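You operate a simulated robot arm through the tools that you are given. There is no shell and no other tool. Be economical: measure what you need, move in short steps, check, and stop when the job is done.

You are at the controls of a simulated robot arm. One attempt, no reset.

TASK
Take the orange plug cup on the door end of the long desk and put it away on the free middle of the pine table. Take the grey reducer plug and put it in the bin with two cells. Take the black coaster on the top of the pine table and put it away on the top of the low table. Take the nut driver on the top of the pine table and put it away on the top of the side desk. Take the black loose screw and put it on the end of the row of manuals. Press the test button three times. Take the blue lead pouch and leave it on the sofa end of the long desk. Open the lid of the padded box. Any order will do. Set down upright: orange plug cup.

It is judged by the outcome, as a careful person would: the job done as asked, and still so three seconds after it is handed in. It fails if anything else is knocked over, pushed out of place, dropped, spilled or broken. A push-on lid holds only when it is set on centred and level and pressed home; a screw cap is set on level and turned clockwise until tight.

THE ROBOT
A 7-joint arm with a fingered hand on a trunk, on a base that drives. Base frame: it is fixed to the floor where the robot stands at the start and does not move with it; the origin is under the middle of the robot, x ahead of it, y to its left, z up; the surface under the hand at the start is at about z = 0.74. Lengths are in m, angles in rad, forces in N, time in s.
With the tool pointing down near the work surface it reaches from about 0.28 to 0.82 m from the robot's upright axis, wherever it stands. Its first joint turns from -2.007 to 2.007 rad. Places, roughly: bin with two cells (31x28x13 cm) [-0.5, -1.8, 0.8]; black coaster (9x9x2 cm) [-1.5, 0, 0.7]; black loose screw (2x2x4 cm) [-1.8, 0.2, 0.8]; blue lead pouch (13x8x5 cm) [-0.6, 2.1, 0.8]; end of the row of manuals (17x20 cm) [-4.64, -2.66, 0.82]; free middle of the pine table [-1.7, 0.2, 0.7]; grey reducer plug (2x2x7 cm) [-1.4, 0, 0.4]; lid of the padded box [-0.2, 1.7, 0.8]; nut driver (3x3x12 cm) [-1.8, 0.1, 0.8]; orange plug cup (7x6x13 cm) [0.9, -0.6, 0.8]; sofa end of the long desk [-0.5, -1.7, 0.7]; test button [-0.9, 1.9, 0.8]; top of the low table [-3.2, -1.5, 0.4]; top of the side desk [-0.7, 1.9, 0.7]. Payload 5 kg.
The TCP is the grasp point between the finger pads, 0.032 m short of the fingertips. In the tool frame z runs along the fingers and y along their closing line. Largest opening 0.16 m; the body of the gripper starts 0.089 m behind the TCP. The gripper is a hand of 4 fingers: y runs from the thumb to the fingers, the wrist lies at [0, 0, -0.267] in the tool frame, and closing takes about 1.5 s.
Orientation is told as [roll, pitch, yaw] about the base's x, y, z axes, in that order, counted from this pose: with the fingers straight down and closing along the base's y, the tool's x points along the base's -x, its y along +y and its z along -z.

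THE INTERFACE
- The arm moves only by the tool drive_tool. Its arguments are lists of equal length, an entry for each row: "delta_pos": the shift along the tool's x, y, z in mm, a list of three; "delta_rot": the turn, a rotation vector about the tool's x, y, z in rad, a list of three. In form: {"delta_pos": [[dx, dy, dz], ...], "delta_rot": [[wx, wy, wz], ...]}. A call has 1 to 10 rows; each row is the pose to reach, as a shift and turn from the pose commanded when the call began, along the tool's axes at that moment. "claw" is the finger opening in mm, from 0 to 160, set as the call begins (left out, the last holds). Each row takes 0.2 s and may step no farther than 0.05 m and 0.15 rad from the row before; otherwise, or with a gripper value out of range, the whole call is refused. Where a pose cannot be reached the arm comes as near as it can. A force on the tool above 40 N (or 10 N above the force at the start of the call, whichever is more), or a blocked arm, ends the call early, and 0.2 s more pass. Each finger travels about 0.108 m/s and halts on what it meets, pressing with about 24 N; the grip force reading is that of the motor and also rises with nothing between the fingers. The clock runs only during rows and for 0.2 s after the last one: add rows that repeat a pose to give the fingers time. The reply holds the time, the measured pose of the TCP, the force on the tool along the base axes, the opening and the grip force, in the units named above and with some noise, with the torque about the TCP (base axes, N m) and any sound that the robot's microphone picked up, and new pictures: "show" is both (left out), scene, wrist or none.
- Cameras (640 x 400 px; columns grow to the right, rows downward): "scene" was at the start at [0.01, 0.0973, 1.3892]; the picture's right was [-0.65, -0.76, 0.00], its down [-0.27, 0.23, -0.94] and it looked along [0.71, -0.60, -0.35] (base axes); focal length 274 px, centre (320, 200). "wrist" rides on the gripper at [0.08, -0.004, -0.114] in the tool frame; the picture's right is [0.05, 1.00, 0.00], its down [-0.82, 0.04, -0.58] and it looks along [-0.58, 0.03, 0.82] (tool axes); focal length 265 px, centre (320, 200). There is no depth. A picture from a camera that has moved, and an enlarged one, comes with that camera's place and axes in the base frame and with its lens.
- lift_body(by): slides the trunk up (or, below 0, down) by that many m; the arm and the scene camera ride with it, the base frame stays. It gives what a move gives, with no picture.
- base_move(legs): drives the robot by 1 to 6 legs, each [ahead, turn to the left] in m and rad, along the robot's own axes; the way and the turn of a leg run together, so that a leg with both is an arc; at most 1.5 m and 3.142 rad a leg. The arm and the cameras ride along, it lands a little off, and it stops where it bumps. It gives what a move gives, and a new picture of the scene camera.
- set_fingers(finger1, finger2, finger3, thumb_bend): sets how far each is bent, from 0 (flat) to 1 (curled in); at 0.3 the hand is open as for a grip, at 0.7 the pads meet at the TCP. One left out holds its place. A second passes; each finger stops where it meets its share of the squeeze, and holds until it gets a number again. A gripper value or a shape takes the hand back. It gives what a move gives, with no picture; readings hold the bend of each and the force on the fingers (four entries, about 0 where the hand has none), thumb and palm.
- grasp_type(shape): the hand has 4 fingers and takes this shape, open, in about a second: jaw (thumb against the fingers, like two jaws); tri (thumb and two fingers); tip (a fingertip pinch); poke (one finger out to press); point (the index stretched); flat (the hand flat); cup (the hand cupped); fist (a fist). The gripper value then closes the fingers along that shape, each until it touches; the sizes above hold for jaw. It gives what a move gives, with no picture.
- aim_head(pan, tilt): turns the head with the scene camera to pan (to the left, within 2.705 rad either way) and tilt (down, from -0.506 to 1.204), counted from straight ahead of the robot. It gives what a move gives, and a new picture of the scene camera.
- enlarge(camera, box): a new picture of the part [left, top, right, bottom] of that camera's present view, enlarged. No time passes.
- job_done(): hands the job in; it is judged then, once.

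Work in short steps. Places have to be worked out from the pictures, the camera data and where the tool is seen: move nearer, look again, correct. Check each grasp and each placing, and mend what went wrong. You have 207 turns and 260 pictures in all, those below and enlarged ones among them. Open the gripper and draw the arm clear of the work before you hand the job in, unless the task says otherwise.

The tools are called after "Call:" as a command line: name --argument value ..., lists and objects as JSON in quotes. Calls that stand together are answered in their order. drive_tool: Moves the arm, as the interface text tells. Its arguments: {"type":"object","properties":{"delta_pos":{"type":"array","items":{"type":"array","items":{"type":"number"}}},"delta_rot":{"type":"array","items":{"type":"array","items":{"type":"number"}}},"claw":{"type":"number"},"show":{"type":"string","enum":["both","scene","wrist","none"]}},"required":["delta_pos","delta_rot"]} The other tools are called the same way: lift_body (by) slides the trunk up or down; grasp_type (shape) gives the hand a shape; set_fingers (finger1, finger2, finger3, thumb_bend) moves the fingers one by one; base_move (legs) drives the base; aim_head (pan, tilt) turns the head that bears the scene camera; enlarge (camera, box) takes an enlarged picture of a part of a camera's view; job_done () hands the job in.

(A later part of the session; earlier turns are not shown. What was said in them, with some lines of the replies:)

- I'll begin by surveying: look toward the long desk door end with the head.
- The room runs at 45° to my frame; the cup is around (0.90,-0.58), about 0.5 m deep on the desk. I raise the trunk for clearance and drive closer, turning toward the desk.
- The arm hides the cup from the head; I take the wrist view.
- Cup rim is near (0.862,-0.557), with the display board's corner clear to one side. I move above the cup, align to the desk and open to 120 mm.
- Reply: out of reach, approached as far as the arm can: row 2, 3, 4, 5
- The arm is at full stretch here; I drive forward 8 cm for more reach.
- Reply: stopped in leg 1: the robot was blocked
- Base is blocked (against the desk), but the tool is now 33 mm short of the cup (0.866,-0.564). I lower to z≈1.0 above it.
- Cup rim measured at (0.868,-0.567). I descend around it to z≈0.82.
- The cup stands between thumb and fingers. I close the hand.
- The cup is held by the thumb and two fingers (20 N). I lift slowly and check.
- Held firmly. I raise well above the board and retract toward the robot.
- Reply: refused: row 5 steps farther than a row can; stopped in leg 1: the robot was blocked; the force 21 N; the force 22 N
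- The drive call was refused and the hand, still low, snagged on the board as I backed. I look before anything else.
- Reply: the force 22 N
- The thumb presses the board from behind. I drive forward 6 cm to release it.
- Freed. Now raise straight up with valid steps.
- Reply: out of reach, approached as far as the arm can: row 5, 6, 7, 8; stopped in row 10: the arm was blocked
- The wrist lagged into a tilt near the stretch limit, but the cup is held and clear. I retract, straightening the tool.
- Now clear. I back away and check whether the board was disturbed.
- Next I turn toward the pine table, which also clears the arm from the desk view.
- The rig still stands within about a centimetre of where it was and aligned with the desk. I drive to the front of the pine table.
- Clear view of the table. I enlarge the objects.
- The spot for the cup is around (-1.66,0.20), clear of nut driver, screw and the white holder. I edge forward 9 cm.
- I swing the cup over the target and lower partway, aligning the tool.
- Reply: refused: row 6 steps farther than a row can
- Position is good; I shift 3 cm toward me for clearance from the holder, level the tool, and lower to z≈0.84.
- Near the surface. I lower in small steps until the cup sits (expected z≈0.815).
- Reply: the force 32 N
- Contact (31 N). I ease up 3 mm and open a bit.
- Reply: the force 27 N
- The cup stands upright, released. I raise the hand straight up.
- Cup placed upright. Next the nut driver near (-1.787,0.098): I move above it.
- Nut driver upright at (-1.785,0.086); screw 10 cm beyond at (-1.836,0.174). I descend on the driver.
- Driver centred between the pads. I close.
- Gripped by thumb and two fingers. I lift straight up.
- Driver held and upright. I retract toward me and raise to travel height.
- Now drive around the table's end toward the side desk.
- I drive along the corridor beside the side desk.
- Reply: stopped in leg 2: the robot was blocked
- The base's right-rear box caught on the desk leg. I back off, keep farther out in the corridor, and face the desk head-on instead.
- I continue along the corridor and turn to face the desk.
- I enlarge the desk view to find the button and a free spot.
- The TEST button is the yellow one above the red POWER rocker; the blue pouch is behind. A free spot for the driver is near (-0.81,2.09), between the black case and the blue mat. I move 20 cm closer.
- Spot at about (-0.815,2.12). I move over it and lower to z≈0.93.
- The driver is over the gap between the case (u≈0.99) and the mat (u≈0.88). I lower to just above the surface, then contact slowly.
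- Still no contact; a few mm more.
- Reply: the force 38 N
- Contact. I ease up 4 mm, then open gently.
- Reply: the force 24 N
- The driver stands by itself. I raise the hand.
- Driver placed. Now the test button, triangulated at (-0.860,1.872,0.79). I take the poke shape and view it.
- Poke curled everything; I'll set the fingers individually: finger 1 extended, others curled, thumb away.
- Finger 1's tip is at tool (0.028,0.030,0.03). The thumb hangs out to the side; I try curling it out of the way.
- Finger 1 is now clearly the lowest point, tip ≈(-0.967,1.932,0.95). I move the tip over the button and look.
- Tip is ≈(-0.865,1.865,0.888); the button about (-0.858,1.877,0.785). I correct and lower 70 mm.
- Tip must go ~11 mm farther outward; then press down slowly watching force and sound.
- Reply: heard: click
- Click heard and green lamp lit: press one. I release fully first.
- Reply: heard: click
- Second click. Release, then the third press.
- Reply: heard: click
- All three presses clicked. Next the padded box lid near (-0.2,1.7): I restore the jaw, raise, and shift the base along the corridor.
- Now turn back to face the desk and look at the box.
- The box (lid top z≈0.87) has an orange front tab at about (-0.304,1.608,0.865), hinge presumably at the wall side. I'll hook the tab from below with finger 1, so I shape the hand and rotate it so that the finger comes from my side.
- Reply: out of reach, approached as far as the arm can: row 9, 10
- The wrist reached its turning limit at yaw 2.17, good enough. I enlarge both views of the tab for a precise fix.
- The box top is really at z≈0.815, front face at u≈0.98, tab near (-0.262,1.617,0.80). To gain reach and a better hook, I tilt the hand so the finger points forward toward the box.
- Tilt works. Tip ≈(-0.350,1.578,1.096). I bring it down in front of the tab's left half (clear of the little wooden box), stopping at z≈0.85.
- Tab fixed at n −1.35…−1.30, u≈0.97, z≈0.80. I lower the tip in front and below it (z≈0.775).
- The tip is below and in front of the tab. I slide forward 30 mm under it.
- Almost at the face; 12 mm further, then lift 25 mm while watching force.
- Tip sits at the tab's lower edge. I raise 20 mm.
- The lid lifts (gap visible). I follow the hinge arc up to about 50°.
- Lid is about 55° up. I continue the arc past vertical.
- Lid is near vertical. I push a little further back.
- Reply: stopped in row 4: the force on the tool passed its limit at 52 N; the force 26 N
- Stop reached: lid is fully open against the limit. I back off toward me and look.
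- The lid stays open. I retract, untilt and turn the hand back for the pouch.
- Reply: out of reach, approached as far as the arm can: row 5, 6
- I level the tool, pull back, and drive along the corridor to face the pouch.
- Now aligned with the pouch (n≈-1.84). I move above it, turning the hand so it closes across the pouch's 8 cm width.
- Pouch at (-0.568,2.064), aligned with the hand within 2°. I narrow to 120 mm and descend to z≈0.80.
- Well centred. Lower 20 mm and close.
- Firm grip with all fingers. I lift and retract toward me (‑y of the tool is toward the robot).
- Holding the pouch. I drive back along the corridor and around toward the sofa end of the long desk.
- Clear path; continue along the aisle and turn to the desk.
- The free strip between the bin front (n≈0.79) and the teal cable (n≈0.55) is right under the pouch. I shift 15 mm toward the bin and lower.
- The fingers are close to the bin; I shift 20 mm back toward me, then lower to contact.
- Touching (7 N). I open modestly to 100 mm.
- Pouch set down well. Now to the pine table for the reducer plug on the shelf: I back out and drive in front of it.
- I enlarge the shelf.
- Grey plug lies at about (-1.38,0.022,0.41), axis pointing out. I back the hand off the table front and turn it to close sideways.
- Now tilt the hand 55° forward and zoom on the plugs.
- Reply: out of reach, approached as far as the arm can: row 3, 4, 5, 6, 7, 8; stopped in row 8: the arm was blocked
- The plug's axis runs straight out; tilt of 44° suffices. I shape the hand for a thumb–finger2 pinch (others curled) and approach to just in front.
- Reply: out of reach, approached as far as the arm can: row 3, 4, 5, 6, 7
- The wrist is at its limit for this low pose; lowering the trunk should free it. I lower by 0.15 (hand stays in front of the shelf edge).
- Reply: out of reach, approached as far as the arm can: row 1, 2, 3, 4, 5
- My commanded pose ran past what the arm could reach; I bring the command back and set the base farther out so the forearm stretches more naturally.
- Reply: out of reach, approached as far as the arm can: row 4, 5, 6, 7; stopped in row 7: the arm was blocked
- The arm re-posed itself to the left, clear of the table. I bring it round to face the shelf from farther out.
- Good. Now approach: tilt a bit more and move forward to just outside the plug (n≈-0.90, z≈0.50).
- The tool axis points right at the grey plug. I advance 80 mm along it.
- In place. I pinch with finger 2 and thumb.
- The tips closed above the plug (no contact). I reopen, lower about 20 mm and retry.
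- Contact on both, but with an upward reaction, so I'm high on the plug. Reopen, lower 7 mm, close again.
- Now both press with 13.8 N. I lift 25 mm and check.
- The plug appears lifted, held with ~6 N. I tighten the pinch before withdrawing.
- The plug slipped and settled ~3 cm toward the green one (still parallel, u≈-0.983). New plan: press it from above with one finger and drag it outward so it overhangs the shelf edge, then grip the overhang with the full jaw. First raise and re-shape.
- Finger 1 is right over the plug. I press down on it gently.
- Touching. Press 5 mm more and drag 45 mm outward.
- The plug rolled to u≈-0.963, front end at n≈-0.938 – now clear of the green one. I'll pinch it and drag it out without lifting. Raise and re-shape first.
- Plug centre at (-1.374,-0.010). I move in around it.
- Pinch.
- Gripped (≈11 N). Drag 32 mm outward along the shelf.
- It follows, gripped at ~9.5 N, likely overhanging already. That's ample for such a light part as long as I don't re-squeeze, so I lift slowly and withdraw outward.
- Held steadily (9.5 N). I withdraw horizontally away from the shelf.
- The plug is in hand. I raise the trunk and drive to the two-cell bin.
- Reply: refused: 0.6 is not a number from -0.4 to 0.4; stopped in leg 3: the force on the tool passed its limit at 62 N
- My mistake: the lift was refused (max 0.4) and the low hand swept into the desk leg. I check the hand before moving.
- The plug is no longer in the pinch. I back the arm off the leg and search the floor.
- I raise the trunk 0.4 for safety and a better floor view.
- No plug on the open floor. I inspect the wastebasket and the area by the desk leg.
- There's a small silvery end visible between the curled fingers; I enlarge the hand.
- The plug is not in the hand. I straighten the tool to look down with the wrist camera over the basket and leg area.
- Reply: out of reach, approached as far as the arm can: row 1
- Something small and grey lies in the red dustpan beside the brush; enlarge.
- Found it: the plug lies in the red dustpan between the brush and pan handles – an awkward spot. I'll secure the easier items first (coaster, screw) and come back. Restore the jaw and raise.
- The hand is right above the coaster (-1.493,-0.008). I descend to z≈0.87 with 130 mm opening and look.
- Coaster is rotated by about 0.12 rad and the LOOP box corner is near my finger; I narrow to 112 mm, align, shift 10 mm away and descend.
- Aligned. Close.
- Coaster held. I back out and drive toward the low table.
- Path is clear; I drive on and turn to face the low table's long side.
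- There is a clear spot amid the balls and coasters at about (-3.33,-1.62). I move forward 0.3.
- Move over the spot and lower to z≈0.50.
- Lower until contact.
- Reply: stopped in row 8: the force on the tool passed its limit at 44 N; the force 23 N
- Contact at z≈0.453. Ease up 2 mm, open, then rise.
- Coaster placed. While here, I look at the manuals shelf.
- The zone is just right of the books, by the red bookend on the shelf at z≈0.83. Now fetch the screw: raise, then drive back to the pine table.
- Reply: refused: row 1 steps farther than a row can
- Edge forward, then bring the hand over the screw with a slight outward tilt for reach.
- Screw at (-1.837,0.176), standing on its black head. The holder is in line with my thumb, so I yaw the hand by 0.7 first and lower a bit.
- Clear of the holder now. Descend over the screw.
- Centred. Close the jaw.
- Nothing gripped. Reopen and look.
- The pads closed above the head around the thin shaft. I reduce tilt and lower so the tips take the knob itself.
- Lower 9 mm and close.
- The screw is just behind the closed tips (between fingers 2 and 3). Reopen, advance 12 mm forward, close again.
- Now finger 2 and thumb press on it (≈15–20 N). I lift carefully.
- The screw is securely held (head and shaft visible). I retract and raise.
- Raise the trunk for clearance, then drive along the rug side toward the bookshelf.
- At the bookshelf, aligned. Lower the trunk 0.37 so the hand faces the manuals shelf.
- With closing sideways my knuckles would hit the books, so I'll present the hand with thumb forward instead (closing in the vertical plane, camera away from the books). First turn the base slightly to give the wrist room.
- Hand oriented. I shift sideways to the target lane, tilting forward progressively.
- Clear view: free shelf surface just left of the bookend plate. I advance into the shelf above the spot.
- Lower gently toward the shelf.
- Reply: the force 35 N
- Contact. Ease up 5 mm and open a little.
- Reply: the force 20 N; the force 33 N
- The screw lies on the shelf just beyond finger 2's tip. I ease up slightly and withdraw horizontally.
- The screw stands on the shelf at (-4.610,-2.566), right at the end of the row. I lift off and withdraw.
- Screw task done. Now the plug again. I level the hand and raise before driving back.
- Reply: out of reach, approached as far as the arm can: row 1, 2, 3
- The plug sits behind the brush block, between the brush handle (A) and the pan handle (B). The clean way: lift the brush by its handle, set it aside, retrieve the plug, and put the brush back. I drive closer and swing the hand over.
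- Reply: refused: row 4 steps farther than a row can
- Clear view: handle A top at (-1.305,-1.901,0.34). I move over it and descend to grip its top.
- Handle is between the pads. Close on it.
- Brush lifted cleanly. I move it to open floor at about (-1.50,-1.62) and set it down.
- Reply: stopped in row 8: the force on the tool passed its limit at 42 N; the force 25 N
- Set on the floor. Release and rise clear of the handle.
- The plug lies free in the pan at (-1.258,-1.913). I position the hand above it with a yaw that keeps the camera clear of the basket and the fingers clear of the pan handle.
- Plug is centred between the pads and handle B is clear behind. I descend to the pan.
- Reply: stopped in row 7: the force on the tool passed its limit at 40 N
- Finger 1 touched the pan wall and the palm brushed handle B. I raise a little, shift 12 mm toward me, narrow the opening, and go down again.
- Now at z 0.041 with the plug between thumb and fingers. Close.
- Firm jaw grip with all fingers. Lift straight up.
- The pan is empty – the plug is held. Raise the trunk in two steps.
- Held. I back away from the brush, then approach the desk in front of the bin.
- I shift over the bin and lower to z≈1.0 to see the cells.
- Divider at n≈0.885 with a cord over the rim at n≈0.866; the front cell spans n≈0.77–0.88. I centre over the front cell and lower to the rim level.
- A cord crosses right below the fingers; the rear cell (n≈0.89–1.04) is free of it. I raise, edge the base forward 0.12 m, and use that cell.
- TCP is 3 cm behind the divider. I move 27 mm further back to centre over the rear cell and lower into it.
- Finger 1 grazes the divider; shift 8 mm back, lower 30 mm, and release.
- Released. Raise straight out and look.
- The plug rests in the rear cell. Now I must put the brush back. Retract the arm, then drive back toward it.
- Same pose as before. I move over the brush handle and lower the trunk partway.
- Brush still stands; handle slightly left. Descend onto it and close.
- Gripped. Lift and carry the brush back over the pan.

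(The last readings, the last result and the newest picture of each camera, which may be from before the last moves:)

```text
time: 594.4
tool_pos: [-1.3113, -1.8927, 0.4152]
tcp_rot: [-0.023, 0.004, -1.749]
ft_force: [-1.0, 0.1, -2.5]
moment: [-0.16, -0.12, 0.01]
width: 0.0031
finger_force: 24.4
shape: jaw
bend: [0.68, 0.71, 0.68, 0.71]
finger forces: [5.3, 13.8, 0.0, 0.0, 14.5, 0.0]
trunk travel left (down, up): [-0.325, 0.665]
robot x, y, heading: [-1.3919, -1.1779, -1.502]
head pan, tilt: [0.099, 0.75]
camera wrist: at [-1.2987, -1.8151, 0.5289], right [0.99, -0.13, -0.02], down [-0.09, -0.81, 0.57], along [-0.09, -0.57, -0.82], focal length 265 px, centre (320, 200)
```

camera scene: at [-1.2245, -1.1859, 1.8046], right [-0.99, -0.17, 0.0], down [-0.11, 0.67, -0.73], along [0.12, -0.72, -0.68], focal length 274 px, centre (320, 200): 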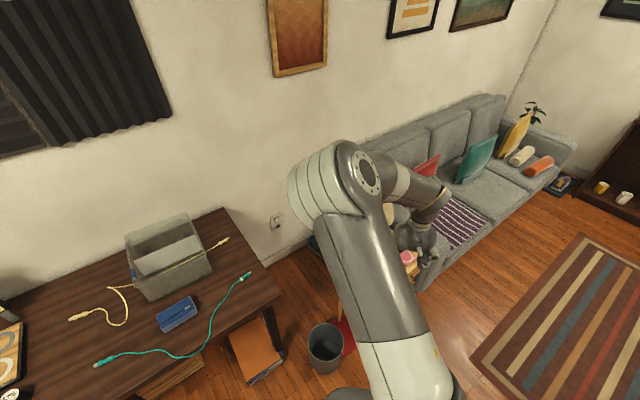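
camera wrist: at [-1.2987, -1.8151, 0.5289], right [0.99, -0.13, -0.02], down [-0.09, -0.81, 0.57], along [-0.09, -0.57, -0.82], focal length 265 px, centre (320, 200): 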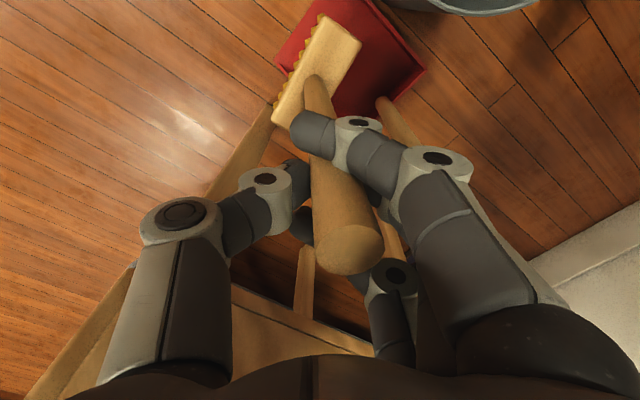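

Over the pan. Small correction and lower to seat it.

Call:
drive_tool --delta_pos '[[-5, -8, 30], [-5, -8, 60], [-5, -8, 80], [-5, -8, 88], [-5, -8, 92], [-5, -8, 95], [-5, -8, 98], [-5, -8, 101]]' --delta_rot '[[0, 0, 0], [0, 0, 0], [0, 0, 0], [0, 0, 0], [0, 0, 0], [0, 0, 0], [0, 0, 0], [0, 0, 0]]' --show "none"

```text
time: 596.2
tool_pos: [-1.3246, -1.8992, 0.3196]
tcp_rot: [-0.022, 0.0, -1.748]
ft_force: [2.8, 2.1, 23.8]
moment: [0.04, -0.24, -0.04]
width: 0.0033
finger_force: 24.1
shape: jaw
bend: [0.69, 0.72, 0.68, 0.74]
finger forces: [18.7, 13.3, 0.1, 0.0, 16.1, 0.1]
trunk travel left (down, up): [-0.325, 0.665]
robot x, y, heading: [-1.3905, -1.1769, -1.506]
head pan, tilt: [0.099, 0.75]
```

Seated (24 N). Ease, open, and rise.

Call:
drive_tool --delta_pos '[[0, 0, -3], [0, 0, -3], [0, 0, -3], [0, 0, -3]]' --delta_rot '[[0, 0, 0], [0, 0, 0], [0, 0, 0], [0, 0, 0]]' --claw 75 --show "none"

Call:
drive_tool --delta_pos '[[0, 0, -40], [0, 0, -85], [0, 0, -130], [0, 0, -175]]' --delta_rot '[[0, 0, 0], [0, 0, 0], [0, 0, 0], [0, 0, 0]]' --show "wrist"

```text
time: 597.2
tool_pos: [-1.3244, -1.8981, 0.3188]
tcp_rot: [-0.022, 0.001, -1.748]
ft_force: [0.5, -0.2, -0.5]
moment: [-0.01, 0.0, 0.06]
width: 0.0743
finger_force: 0.1
shape: jaw
bend: [0.73, 0.73, 0.73, 0.7]
finger forces: [0.0, 0.1, 0.2, 0.1, 0.0, 0.1]
trunk travel left (down, up): [-0.325, 0.665]
robot x, y, heading: [-1.3882, -1.1721, -1.509]
head pan, tilt: [0.099, 0.75]
```

```text
time: 598.2
tool_pos: [-1.322, -1.8992, 0.4961]
tcp_rot: [-0.022, 0.004, -1.749]
ft_force: [0.5, 0.8, -0.6]
moment: [0.02, 0.03, 0.03]
width: 0.0743
finger_force: 0.0
shape: jaw
bend: [0.73, 0.73, 0.73, 0.7]
finger forces: [0.0, 0.1, 0.0, 0.0, 0.1, 0.1]
trunk travel left (down, up): [-0.325, 0.665]
robot x, y, heading: [-1.3861, -1.1744, -1.503]
head pan, tilt: [0.099, 0.75]
camera wrist: at [-1.3098, -1.8206, 0.6095], right [0.99, -0.13, -0.02], down [-0.09, -0.81, 0.57], along [-0.09, -0.57, -0.82], focal length 265 px, centre (320, 200)
```

wrist: 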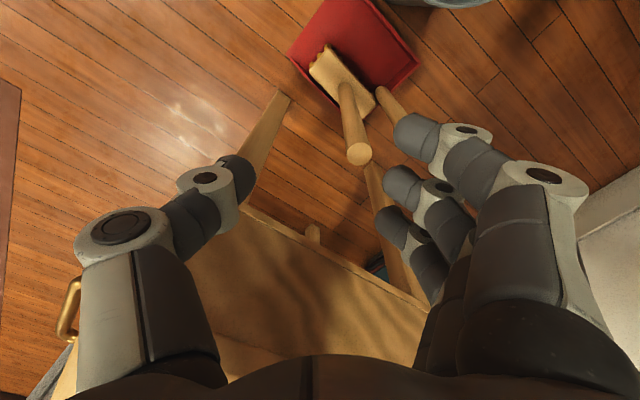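

The brush stands in the pan but turned and shifted about 4 cm on release. I regrip it at (-1.289,-1.947) to set it straight.

Call:
drive_tool --delta_pos '[[-20, 20, 20], [-41, 41, 40], [-41, 41, 85], [-41, 41, 130], [-41, 41, 174], [-41, 41, 174]]' --delta_rot '[[-0.01, 0, 0], [-0.022, 0, 0], [-0.022, 0, 0], [-0.022, 0, 0], [-0.022, 0, 0], [-0.022, 0, 0]]' --show "wrist"

```text
time: 599.6
tool_pos: [-1.2922, -1.9442, 0.3191]
tcp_rot: [-0.001, 0.0, -1.75]
ft_force: [-1.0, 0.8, 2.2]
moment: [-0.08, -0.14, 0.0]
width: 0.0741
finger_force: 0.0
shape: jaw
bend: [0.73, 0.73, 0.73, 0.7]
finger forces: [0.1, 2.4, 0.0, 0.1, 0.1, 0.1]
trunk travel left (down, up): [-0.325, 0.665]
robot x, y, heading: [-1.3848, -1.1734, -1.5]
head pan, tilt: [0.099, 0.75]
camera wrist: at [-1.2825, -1.8652, 0.4324], right [0.99, -0.13, 0.0], down [-0.1, -0.81, 0.58], along [-0.07, -0.57, -0.82], focal length 265 px, centre (320, 200)
```

wrist: 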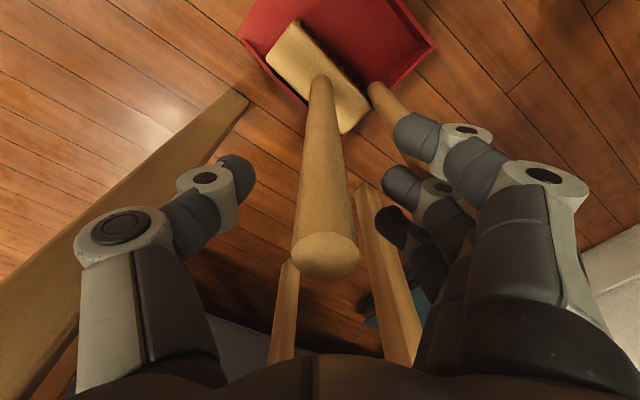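

Centred. Close, lift, and shift away from handle B to the original spot.

Call:
drive_tool --delta_pos '[[0, 0, 0], [0, 0, 0], [0, 0, 0], [0, 0, 0], [0, 0, 0], [0, 0, -20], [0, 0, -45], [15, -7, -50], [30, -14, -50], [39, -18, -50]]' --delta_rot '[[0, 0, 0], [0, 0, 0], [0, 0, 0], [0, 0, 0], [0, 0, 0], [0, 0, 0], [0, 0, 0], [0, 0, 0], [0, 0, 0], [0, 0, 0]]' --claw 5 --show "none"

Call:
drive_tool --delta_pos '[[0, 0, 0], [0, 0, 0], [0, 0, 0], [0, 0, 0], [0, 0, 0], [0, 0, 0], [0, 0, 0], [0, 0, 0], [0, 0, 0], [0, 0, 0]]' --delta_rot '[[0, 0, -0.14], [0, 0, -0.28], [0, 0, -0.42], [0, 0, -0.56], [0, 0, -0.7], [0, 0, -0.84], [0, 0, -0.98], [0, 0, -1.12], [0, 0, -1.26], [0, 0, -1.36]]' --show "wrist"

```text
time: 601.8
tool_pos: [-1.3044, -1.9035, 0.37]
tcp_rot: [0.0, 0.001, -1.748]
ft_force: [-0.2, -0.4, -2.0]
moment: [0.04, -0.04, 0.0]
width: 0.0038
finger_force: 23.9
shape: jaw
bend: [0.68, 0.71, 0.68, 0.71]
finger forces: [0.0, 13.5, 0.0, 0.0, 13.4, 0.1]
trunk travel left (down, up): [-0.325, 0.665]
robot x, y, heading: [-1.3864, -1.1713, -1.508]
head pan, tilt: [0.099, 0.75]
```

```text
time: 604.0
tool_pos: [-1.3041, -1.9038, 0.3681]
tcp_rot: [0.001, 0.0, -0.385]
ft_force: [-0.7, 0.1, -3.1]
moment: [0.09, -0.02, 0.03]
width: 0.004
finger_force: 23.4
shape: jaw
bend: [0.68, 0.71, 0.68, 0.71]
finger forces: [0.3, 13.4, 0.0, 0.0, 13.0, 0.1]
trunk travel left (down, up): [-0.325, 0.665]
robot x, y, heading: [-1.3916, -1.1729, -1.504]
head pan, tilt: [0.099, 0.75]
camera wrist: at [-1.3797, -1.878, 0.4819], right [0.33, 0.94, 0.0], down [0.77, -0.27, 0.58], along [0.55, -0.19, -0.82], focal length 265 px, centre (320, 200)
```

wrist: 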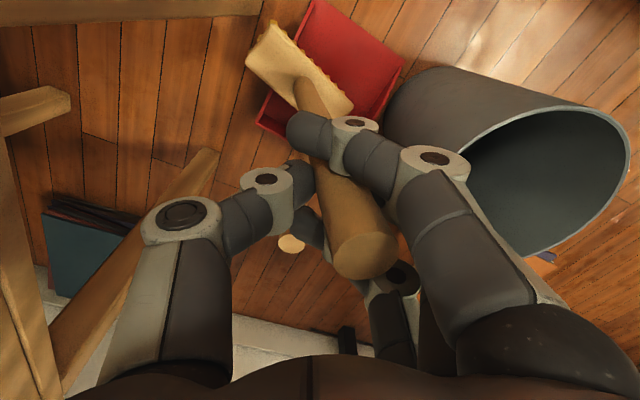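

Orientation restored. Lower to seat and release.

Call:
drive_tool --delta_pos '[[0, 0, 25], [0, 0, 40], [0, 0, 45], [0, 0, 48], [0, 0, 51], [0, 0, 53]]' --delta_rot '[[0, 0, 0], [0, 0, 0], [0, 0, 0], [0, 0, 0], [0, 0, 0], [0, 0, 0]]' --show "none"

```text
time: 605.0
tool_pos: [-1.3026, -1.9065, 0.326]
tcp_rot: [-0.006, -0.002, -0.386]
ft_force: [1.0, 6.2, 24.2]
moment: [0.05, 0.16, 0.02]
width: 0.0045
finger_force: 23.8
shape: jaw
bend: [0.69, 0.72, 0.68, 0.74]
finger forces: [16.6, 23.2, 0.0, 0.1, 15.7, 0.1]
trunk travel left (down, up): [-0.325, 0.665]
robot x, y, heading: [-1.3833, -1.1726, -1.498]
head pan, tilt: [0.099, 0.75]
stopped in row 5: the force on the tool passed its limit at 42 N (the readings are from after the stop); the commanded pose is now the measured one
```

Call:
drive_tool --delta_pos '[[0, 0, -2], [0, 0, -2], [0, 0, -2], [0, 0, -2]]' --delta_rot '[[0, 0, 0], [0, 0, 0], [0, 0, 0], [0, 0, 0]]' --claw 70 --show "none"

Call:
drive_tool --delta_pos '[[0, 0, -40], [0, 0, -85], [0, 0, -130], [0, 0, -175]]' --delta_rot '[[0, 0, 0], [0, 0, 0], [0, 0, 0], [0, 0, 0]]' --show "wrist"

```text
time: 606.0
tool_pos: [-1.302, -1.9062, 0.3244]
tcp_rot: [0.001, 0.0, -0.388]
ft_force: [0.0, -0.3, 0.1]
moment: [-0.04, -0.01, -0.01]
width: 0.0691
finger_force: 0.1
shape: jaw
bend: [0.73, 0.73, 0.73, 0.7]
finger forces: [0.2, 0.0, 0.0, 0.0, 0.0, 0.0]
trunk travel left (down, up): [-0.325, 0.665]
robot x, y, heading: [-1.3896, -1.1735, -1.505]
head pan, tilt: [0.099, 0.75]
```

```text
time: 607.0
tool_pos: [-1.3022, -1.9073, 0.4992]
tcp_rot: [0.002, 0.001, -0.389]
ft_force: [1.1, -0.4, -0.5]
moment: [-0.01, 0.01, 0.02]
width: 0.0699
finger_force: 0.1
shape: jaw
bend: [0.73, 0.73, 0.73, 0.7]
finger forces: [0.1, 0.1, 0.0, 0.0, 0.0, 0.1]
trunk travel left (down, up): [-0.325, 0.665]
robot x, y, heading: [-1.3868, -1.1727, -1.501]
head pan, tilt: [0.099, 0.75]
camera wrist: at [-1.3774, -1.8807, 0.6129], right [0.33, 0.94, 0.0], down [0.77, -0.27, 0.58], along [0.55, -0.19, -0.82], focal length 265 px, centre (320, 200)
```

wrist: 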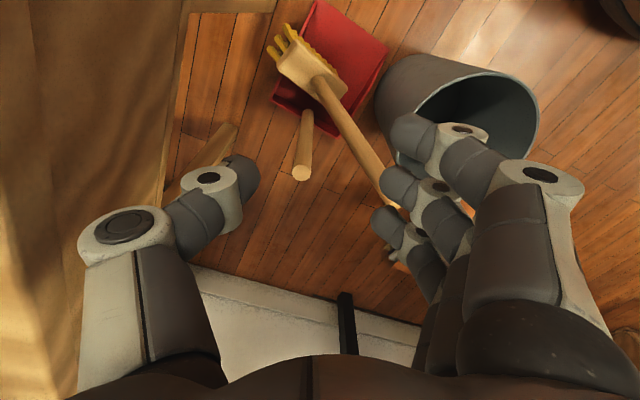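

The brush tipped and its handle now leans on the basket rim. I'll pick it up by the handle end and let it hang upright before reseating. Move above the handle's upper end.

Call:
drive_tool --delta_pos '[[-20, 20, -10], [-55, 42, 0], [-85, 63, 20], [-112, 85, 45], [-140, 105, 70], [-165, 123, 85], [-165, 123, 85]]' --delta_rot '[[0, 0, -0.1], [0, 0, -0.2], [0, 0, -0.3], [0, 0, -0.4], [0, 0, -0.5], [0, 0, -0.6], [0, 0, -0.6]]' --show "wrist"

```text
time: 608.6
tool_pos: [-1.1034, -1.8549, 0.4156]
tcp_rot: [-0.004, 0.001, 0.215]
ft_force: [0.4, 0.1, 0.1]
moment: [0.01, 0.05, 0.02]
width: 0.0698
finger_force: 0.2
shape: jaw
bend: [0.73, 0.73, 0.73, 0.7]
finger forces: [0.1, 0.1, 0.0, 0.1, 0.0, 0.0]
trunk travel left (down, up): [-0.325, 0.665]
robot x, y, heading: [-1.3883, -1.1745, -1.503]
head pan, tilt: [0.099, 0.75]
camera wrist: at [-1.1802, -1.877, 0.5292], right [-0.26, 0.96, 0.0], down [0.79, 0.21, 0.58], along [0.56, 0.15, -0.82], focal length 265 px, centre (320, 200)
```

wrist: 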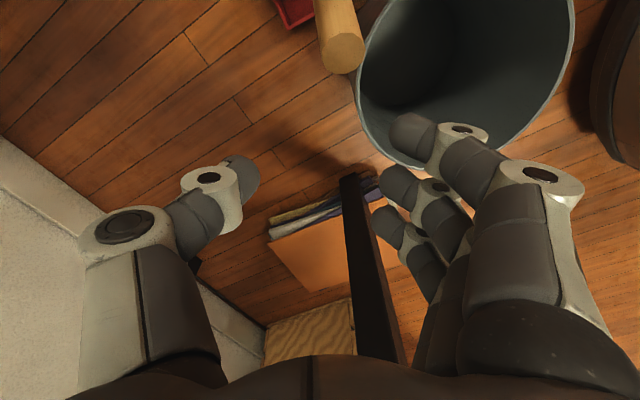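

Handle tip is at ≈(-1.158,-1.850,0.28), resting on the basket rim. I grip just its top, above the rim.

Call:
drive_tool --delta_pos '[[30, 8, 10], [58, 15, 30], [58, 15, 70], [58, 15, 105], [58, 15, 122], [58, 15, 122]]' --delta_rot '[[0, 0, 0], [0, 0, 0], [0, 0, 0], [0, 0, 0], [0, 0, 0], [0, 0, 0]]' --show "none"

Call:
drive_tool --delta_pos '[[0, 0, 0], [0, 0, 0], [0, 0, 0], [0, 0, 0], [0, 0, 0]]' --delta_rot '[[0, 0, 0], [0, 0, 0], [0, 0, 0], [0, 0, 0], [0, 0, 0]]' --claw 5 --show "wrist"

```text
time: 610.0
tool_pos: [-1.1642, -1.8512, 0.2927]
tcp_rot: [-0.001, -0.001, 0.213]
ft_force: [0.6, 0.2, 0.9]
moment: [-0.01, 0.02, 0.01]
width: 0.0696
finger_force: 0.0
shape: jaw
bend: [0.73, 0.73, 0.73, 0.7]
finger forces: [0.3, 0.0, 0.0, 0.0, 0.1, 0.1]
trunk travel left (down, up): [-0.325, 0.665]
robot x, y, heading: [-1.3905, -1.175, -1.505]
head pan, tilt: [0.099, 0.75]
```

```text
time: 611.2
tool_pos: [-1.1645, -1.8503, 0.2942]
tcp_rot: [-0.002, -0.001, 0.214]
ft_force: [-0.2, -0.3, -0.3]
moment: [0.01, 0.0, 0.02]
width: 0.0054
finger_force: 0.0
shape: jaw
bend: [0.71, 0.71, 0.71, 0.7]
finger forces: [0.1, 0.0, 0.0, 0.0, 0.0, 0.1]
trunk travel left (down, up): [-0.325, 0.665]
robot x, y, heading: [-1.3885, -1.1738, -1.501]
head pan, tilt: [0.099, 0.75]
camera wrist: at [-1.2418, -1.8722, 0.4073], right [-0.26, 0.97, 0.0], down [0.79, 0.21, 0.58], along [0.56, 0.15, -0.82], focal length 265 px, centre (320, 200)
```

wrist: 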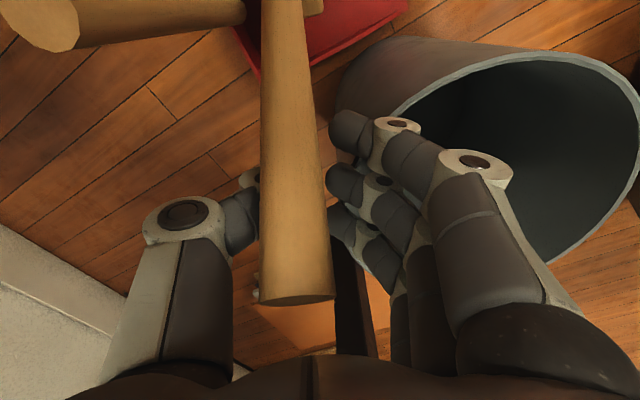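

The handle is ~28 mm nearer the camera than my pads. Open, shift onto it, close, and lift gently.

Call:
drive_tool --delta_pos '[[0, 0, 0], [0, 0, 0], [0, 0, 0], [0, -12, 0], [10, -13, 0], [20, -13, 0], [28, -13, 0]]' --delta_rot '[[0, 0, 0], [0, 0, 0], [0, 0, 0], [0, 0, 0], [0, 0, 0], [0, 0, 0], [0, 0, 0]]' --claw 80 --show "none"

Call:
drive_tool --delta_pos '[[0, 0, 0], [0, 0, 0], [0, 0, 0], [0, 0, 0], [0, 0, 0]]' --delta_rot '[[0, 0, 0], [0, 0, 0], [0, 0, 0], [0, 0, 0], [0, 0, 0]]' --claw 5 --show "none"

Call:
drive_tool --delta_pos '[[0, 0, -20], [0, 0, -50], [0, 0, -80], [0, 0, -110]]' --delta_rot '[[0, 0, 0], [0, 0, 0], [0, 0, 0], [0, 0, 0]]' --show "wrist"

```text
time: 612.9
tool_pos: [-1.1871, -1.8686, 0.2933]
tcp_rot: [-0.002, -0.002, 0.215]
ft_force: [5.9, 2.3, -0.4]
moment: [0.09, -0.17, -0.32]
width: 0.0799
finger_force: 0.0
shape: jaw
bend: [0.72, 0.72, 0.72, 0.7]
finger forces: [0.0, 5.2, 0.0, 0.0, 0.1, 0.1]
trunk travel left (down, up): [-0.325, 0.665]
robot x, y, heading: [-1.3875, -1.1727, -1.505]
head pan, tilt: [0.099, 0.75]
```

```text
time: 614.0
tool_pos: [-1.1875, -1.8667, 0.2923]
tcp_rot: [0.001, -0.003, 0.213]
ft_force: [20.9, 28.8, -0.4]
moment: [1.05, -0.69, -1.14]
width: 0.0334
finger_force: 23.8
shape: jaw
bend: [0.73, 0.71, 0.72, 0.73]
finger forces: [8.4, 24.5, 15.3, 0.1, 8.2, 0.0]
trunk travel left (down, up): [-0.325, 0.665]
robot x, y, heading: [-1.3882, -1.1734, -1.503]
head pan, tilt: [0.099, 0.75]
```

```text
time: 615.0
tool_pos: [-1.1909, -1.8682, 0.403]
tcp_rot: [-0.001, 0.001, 0.211]
ft_force: [-0.5, -0.3, -3.3]
moment: [0.02, -0.02, 0.0]
width: 0.0225
finger_force: 23.8
shape: jaw
bend: [0.73, 0.75, 0.75, 0.74]
finger forces: [5.5, 0.0, 0.1, 0.0, 5.0, 0.0]
trunk travel left (down, up): [-0.325, 0.665]
robot x, y, heading: [-1.3903, -1.1756, -1.506]
head pan, tilt: [0.099, 0.75]
camera wrist: at [-1.2685, -1.8906, 0.5168], right [-0.26, 0.97, 0.0], down [0.79, 0.21, 0.58], along [0.56, 0.15, -0.82], focal length 265 px, centre (320, 200)
```

wrist: 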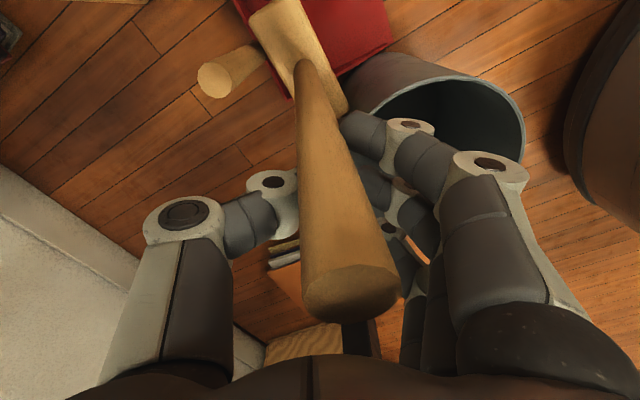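

Brush is lifted but leaning ~35°. I rotate it upright while keeping the block over the pan.

Call:
drive_tool --delta_pos '[[24, -1, -10], [47, -3, -20], [71, -4, -30], [94, -6, -38], [118, -7, -45], [118, -7, -45]]' --delta_rot '[[0, -0.12, 0], [0, -0.24, 0], [0, -0.36, 0], [0, -0.48, 0], [0, -0.6, 0], [0, -0.6, 0]]' --show "wrist"

```text
time: 616.2
tool_pos: [-1.2773, -1.8953, 0.4453]
tcp_rot: [0.006, -0.549, 0.223]
ft_force: [6.0, 2.2, -2.6]
moment: [-0.05, 0.05, -0.14]
width: 0.0212
finger_force: 24.4
shape: jaw
bend: [0.74, 0.75, 0.75, 0.74]
finger forces: [0.0, 0.0, 0.1, 0.1, 0.0, 0.0]
trunk travel left (down, up): [-0.325, 0.665]
robot x, y, heading: [-1.3903, -1.1724, -1.503]
head pan, tilt: [0.099, 0.75]
stopped in row 5: the force on the tool passed its limit at 90 N (the readings are from after the stop); the commanded pose is now the measured one
camera wrist: at [-1.4016, -1.9279, 0.5004], right [-0.27, 0.96, -0.02], down [0.38, 0.13, 0.92], along [0.89, 0.24, -0.4], focal length 265 px, centre (320, 200)
```

wrist: 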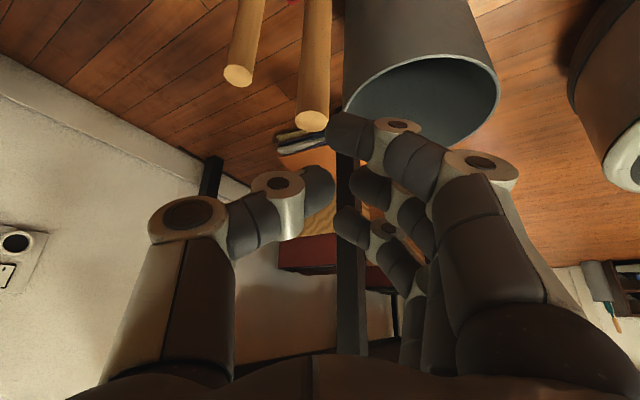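

The hand bumped (90 N) and lost the brush – but both handles now appear parallel and upright. I raise clear and check the surroundings.

Call:
drive_tool --delta_pos '[[-21, 0, -34], [-42, 0, -68], [-63, 0, -102], [-84, 0, -136], [-105, 0, -170]]' --delta_rot '[[0, 0, 0], [0, 0, 0], [0, 0.1, 0], [0, 0.2, 0], [0, 0.3, 0]]' --show "scene"

```text
time: 616.5
tool_pos: [-1.2771, -1.8927, 0.4558]
tcp_rot: [0.018, -0.554, 0.213]
ft_force: [-0.9, -0.5, -12.9]
moment: [0.52, -2.04, -0.02]
width: 0.0208
finger_force: 23.7
shape: jaw
bend: [0.74, 0.75, 0.75, 0.74]
finger forces: [0.0, 0.0, 0.1, 0.0, 0.0, 0.0]
trunk travel left (down, up): [-0.325, 0.665]
robot x, y, heading: [-1.3913, -1.1755, -1.497]
head pan, tilt: [0.099, 0.75]
stopped in row 1: the force on the tool passed its limit at 72 N (the readings are from after the stop); the commanded pose is now the measured one
camera scene: at [-1.2245, -1.1845, 1.2043], right [-0.99, -0.17, 0.0], down [-0.12, 0.67, -0.73], along [0.12, -0.72, -0.68], focal length 274 px, centre (320, 200)
```

scene: 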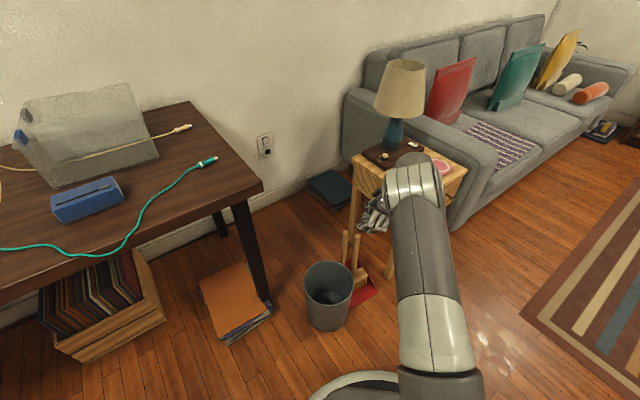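

The hand is under the table's edge. I slide out sideways toward the robot first, then up.

Call:
drive_tool --delta_pos '[[0, 30, 0], [0, 75, 0], [0, 120, 0], [0, 165, 0], [-20, 200, -30], [-42, 200, -68], [-63, 200, -102], [-84, 200, -136]]' --delta_rot '[[0, 0, 0], [0, 0, 0], [0, 0, 0], [0, 0, 0], [0, 0, 0], [0, 0.1, 0], [0, 0.2, 0], [0, 0.3, 0]]' --claw 80 --show "scene"

Call:
enlarge --camera "scene" --box '[280, 130, 480, 340]'

```text
refused: row 5 steps farther than a row can; nothing moved
```

```text
1.90 times, centred on (380, 235) of scene
camera zoom: at [-1.2245, -1.1845, 1.2043], right [-0.99, -0.17, 0.0], down [-0.12, 0.67, -0.73], along [0.12, -0.72, -0.68], focal length 523 px, centre (206, 133)
```

zoom: 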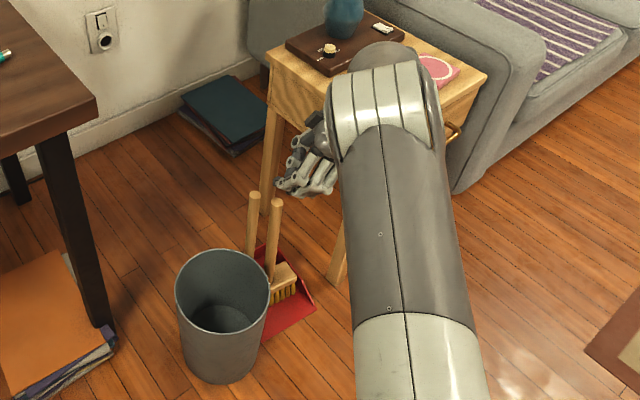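

The brush now stands upright in the pan as before, and the table items are in place. I slide the hand out with valid steps.

Call:
drive_tool --delta_pos '[[0, 30, 0], [0, 75, 0], [0, 120, 0], [0, 165, 0], [-10, 190, -20], [-30, 195, -55], [-50, 195, -92]]' --delta_rot '[[0, 0, 0], [0, 0, 0], [0, 0, 0], [0, 0, 0], [0, 0, 0], [0, 0, 0], [0, 0.1, 0]]' --show "scene"

```text
time: 618.1
tool_pos: [-1.3246, -1.7062, 0.5637]
tcp_rot: [0.014, -0.451, 0.217]
ft_force: [-0.2, 0.0, -0.9]
moment: [0.04, -0.05, 0.01]
width: 0.021
finger_force: 23.9
shape: jaw
bend: [0.74, 0.75, 0.75, 0.74]
finger forces: [0.0, 0.0, 0.0, 0.0, 0.0, 0.0]
trunk travel left (down, up): [-0.325, 0.665]
robot x, y, heading: [-1.3888, -1.1763, -1.502]
head pan, tilt: [0.099, 0.75]
camera scene: at [-1.2247, -1.1838, 1.2045], right [-0.99, -0.17, 0.0], down [-0.12, 0.67, -0.73], along [0.12, -0.72, -0.68], focal length 274 px, centre (320, 200)
```

scene: 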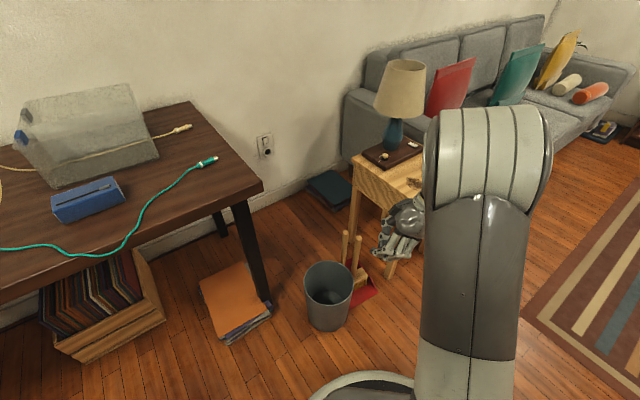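

Free. I open the gripper, raise the trunk and back the robot away from the work.

Call:
lift_body --by 0.35

Call:
base_move --legs '[[-0.2, 0.0]]'

Call:
grasp_type --shape "jaw"

```text
time: 621.5
tool_pos: [-1.3242, -1.7072, 0.9149]
tcp_rot: [0.013, -0.451, 0.217]
ft_force: [0.4, -0.6, 0.7]
moment: [0.01, -0.01, -0.02]
width: 0.021
finger_force: 23.8
shape: jaw
bend: [0.74, 0.75, 0.75, 0.74]
finger forces: [0.0, 0.1, 0.0, 0.0, 0.0, 0.1]
trunk travel left (down, up): [-0.675, 0.315]
robot x, y, heading: [-1.39, -1.1726, -1.498]
head pan, tilt: [0.099, 0.75]
```

```text
time: 623.1
tool_pos: [-1.3386, -1.5084, 0.9158]
tcp_rot: [0.011, -0.45, 0.218]
ft_force: [-0.1, -0.1, -0.1]
moment: [0.0, 0.0, -0.02]
width: 0.0212
finger_force: 24.3
shape: jaw
bend: [0.74, 0.75, 0.75, 0.74]
finger forces: [0.0, 0.0, 0.0, 0.0, 0.1, 0.1]
trunk travel left (down, up): [-0.675, 0.315]
robot x, y, heading: [-1.4057, -0.9725, -1.499]
head pan, tilt: [0.099, 0.75]
camera scene: at [-1.2385, -0.9844, 1.5546], right [-0.99, -0.17, 0.0], down [-0.12, 0.67, -0.73], along [0.12, -0.72, -0.68], focal length 274 px, centre (320, 200)
```

scene: 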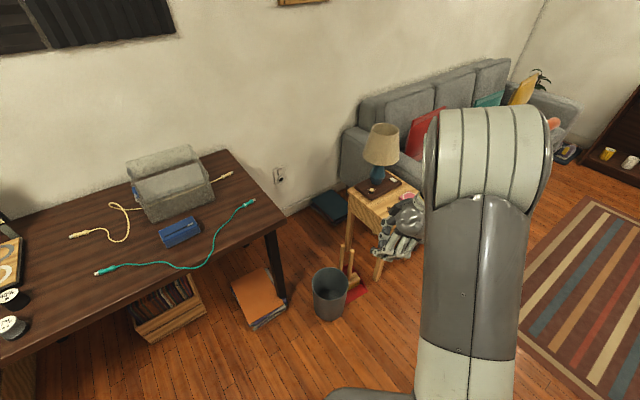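

```text
time: 624.0
tool_pos: [-1.3389, -1.5084, 0.9138]
tcp_rot: [0.012, -0.454, 0.218]
ft_force: [0.5, 0.5, 0.4]
moment: [0.01, -0.01, -0.02]
width: 0.16
finger_force: 0.1
shape: jaw
bend: [0.3, 0.3, 0.3, 0.3]
finger forces: [0.1, 0.0, 0.0, 0.0, 0.0, 0.0]
trunk travel left (down, up): [-0.675, 0.315]
robot x, y, heading: [-1.4045, -0.9729, -1.495]
head pan, tilt: [0.099, 0.75]
```

All eight tasks are in place, the gripper is open and the arm is clear. I hand in the job.

Call:
job_done

```text
The job is handed in.
```

I handed the job in with all eight tasks done, but it did not go cleanly. I dropped the plug and disturbed some things along the way:

- **Grey plug:** it was knocked out of the hand when I hit a desk leg and fell into the dustpan on the floor. I recovered it and it is now in the rear cell of the two-cell bin.
- **Brush in the dustpan:** I had to lift it out to reach the plug. It shifted and tipped over while I was putting it back. It is upright in the pan again, but not exactly where it was.
- **Bumps:** I pushed against the test rig's display board early on, and the hand hit the edge of the side table near the end. In later pictures the board had moved no more than about a centimetre, and nothing on the table had fallen.
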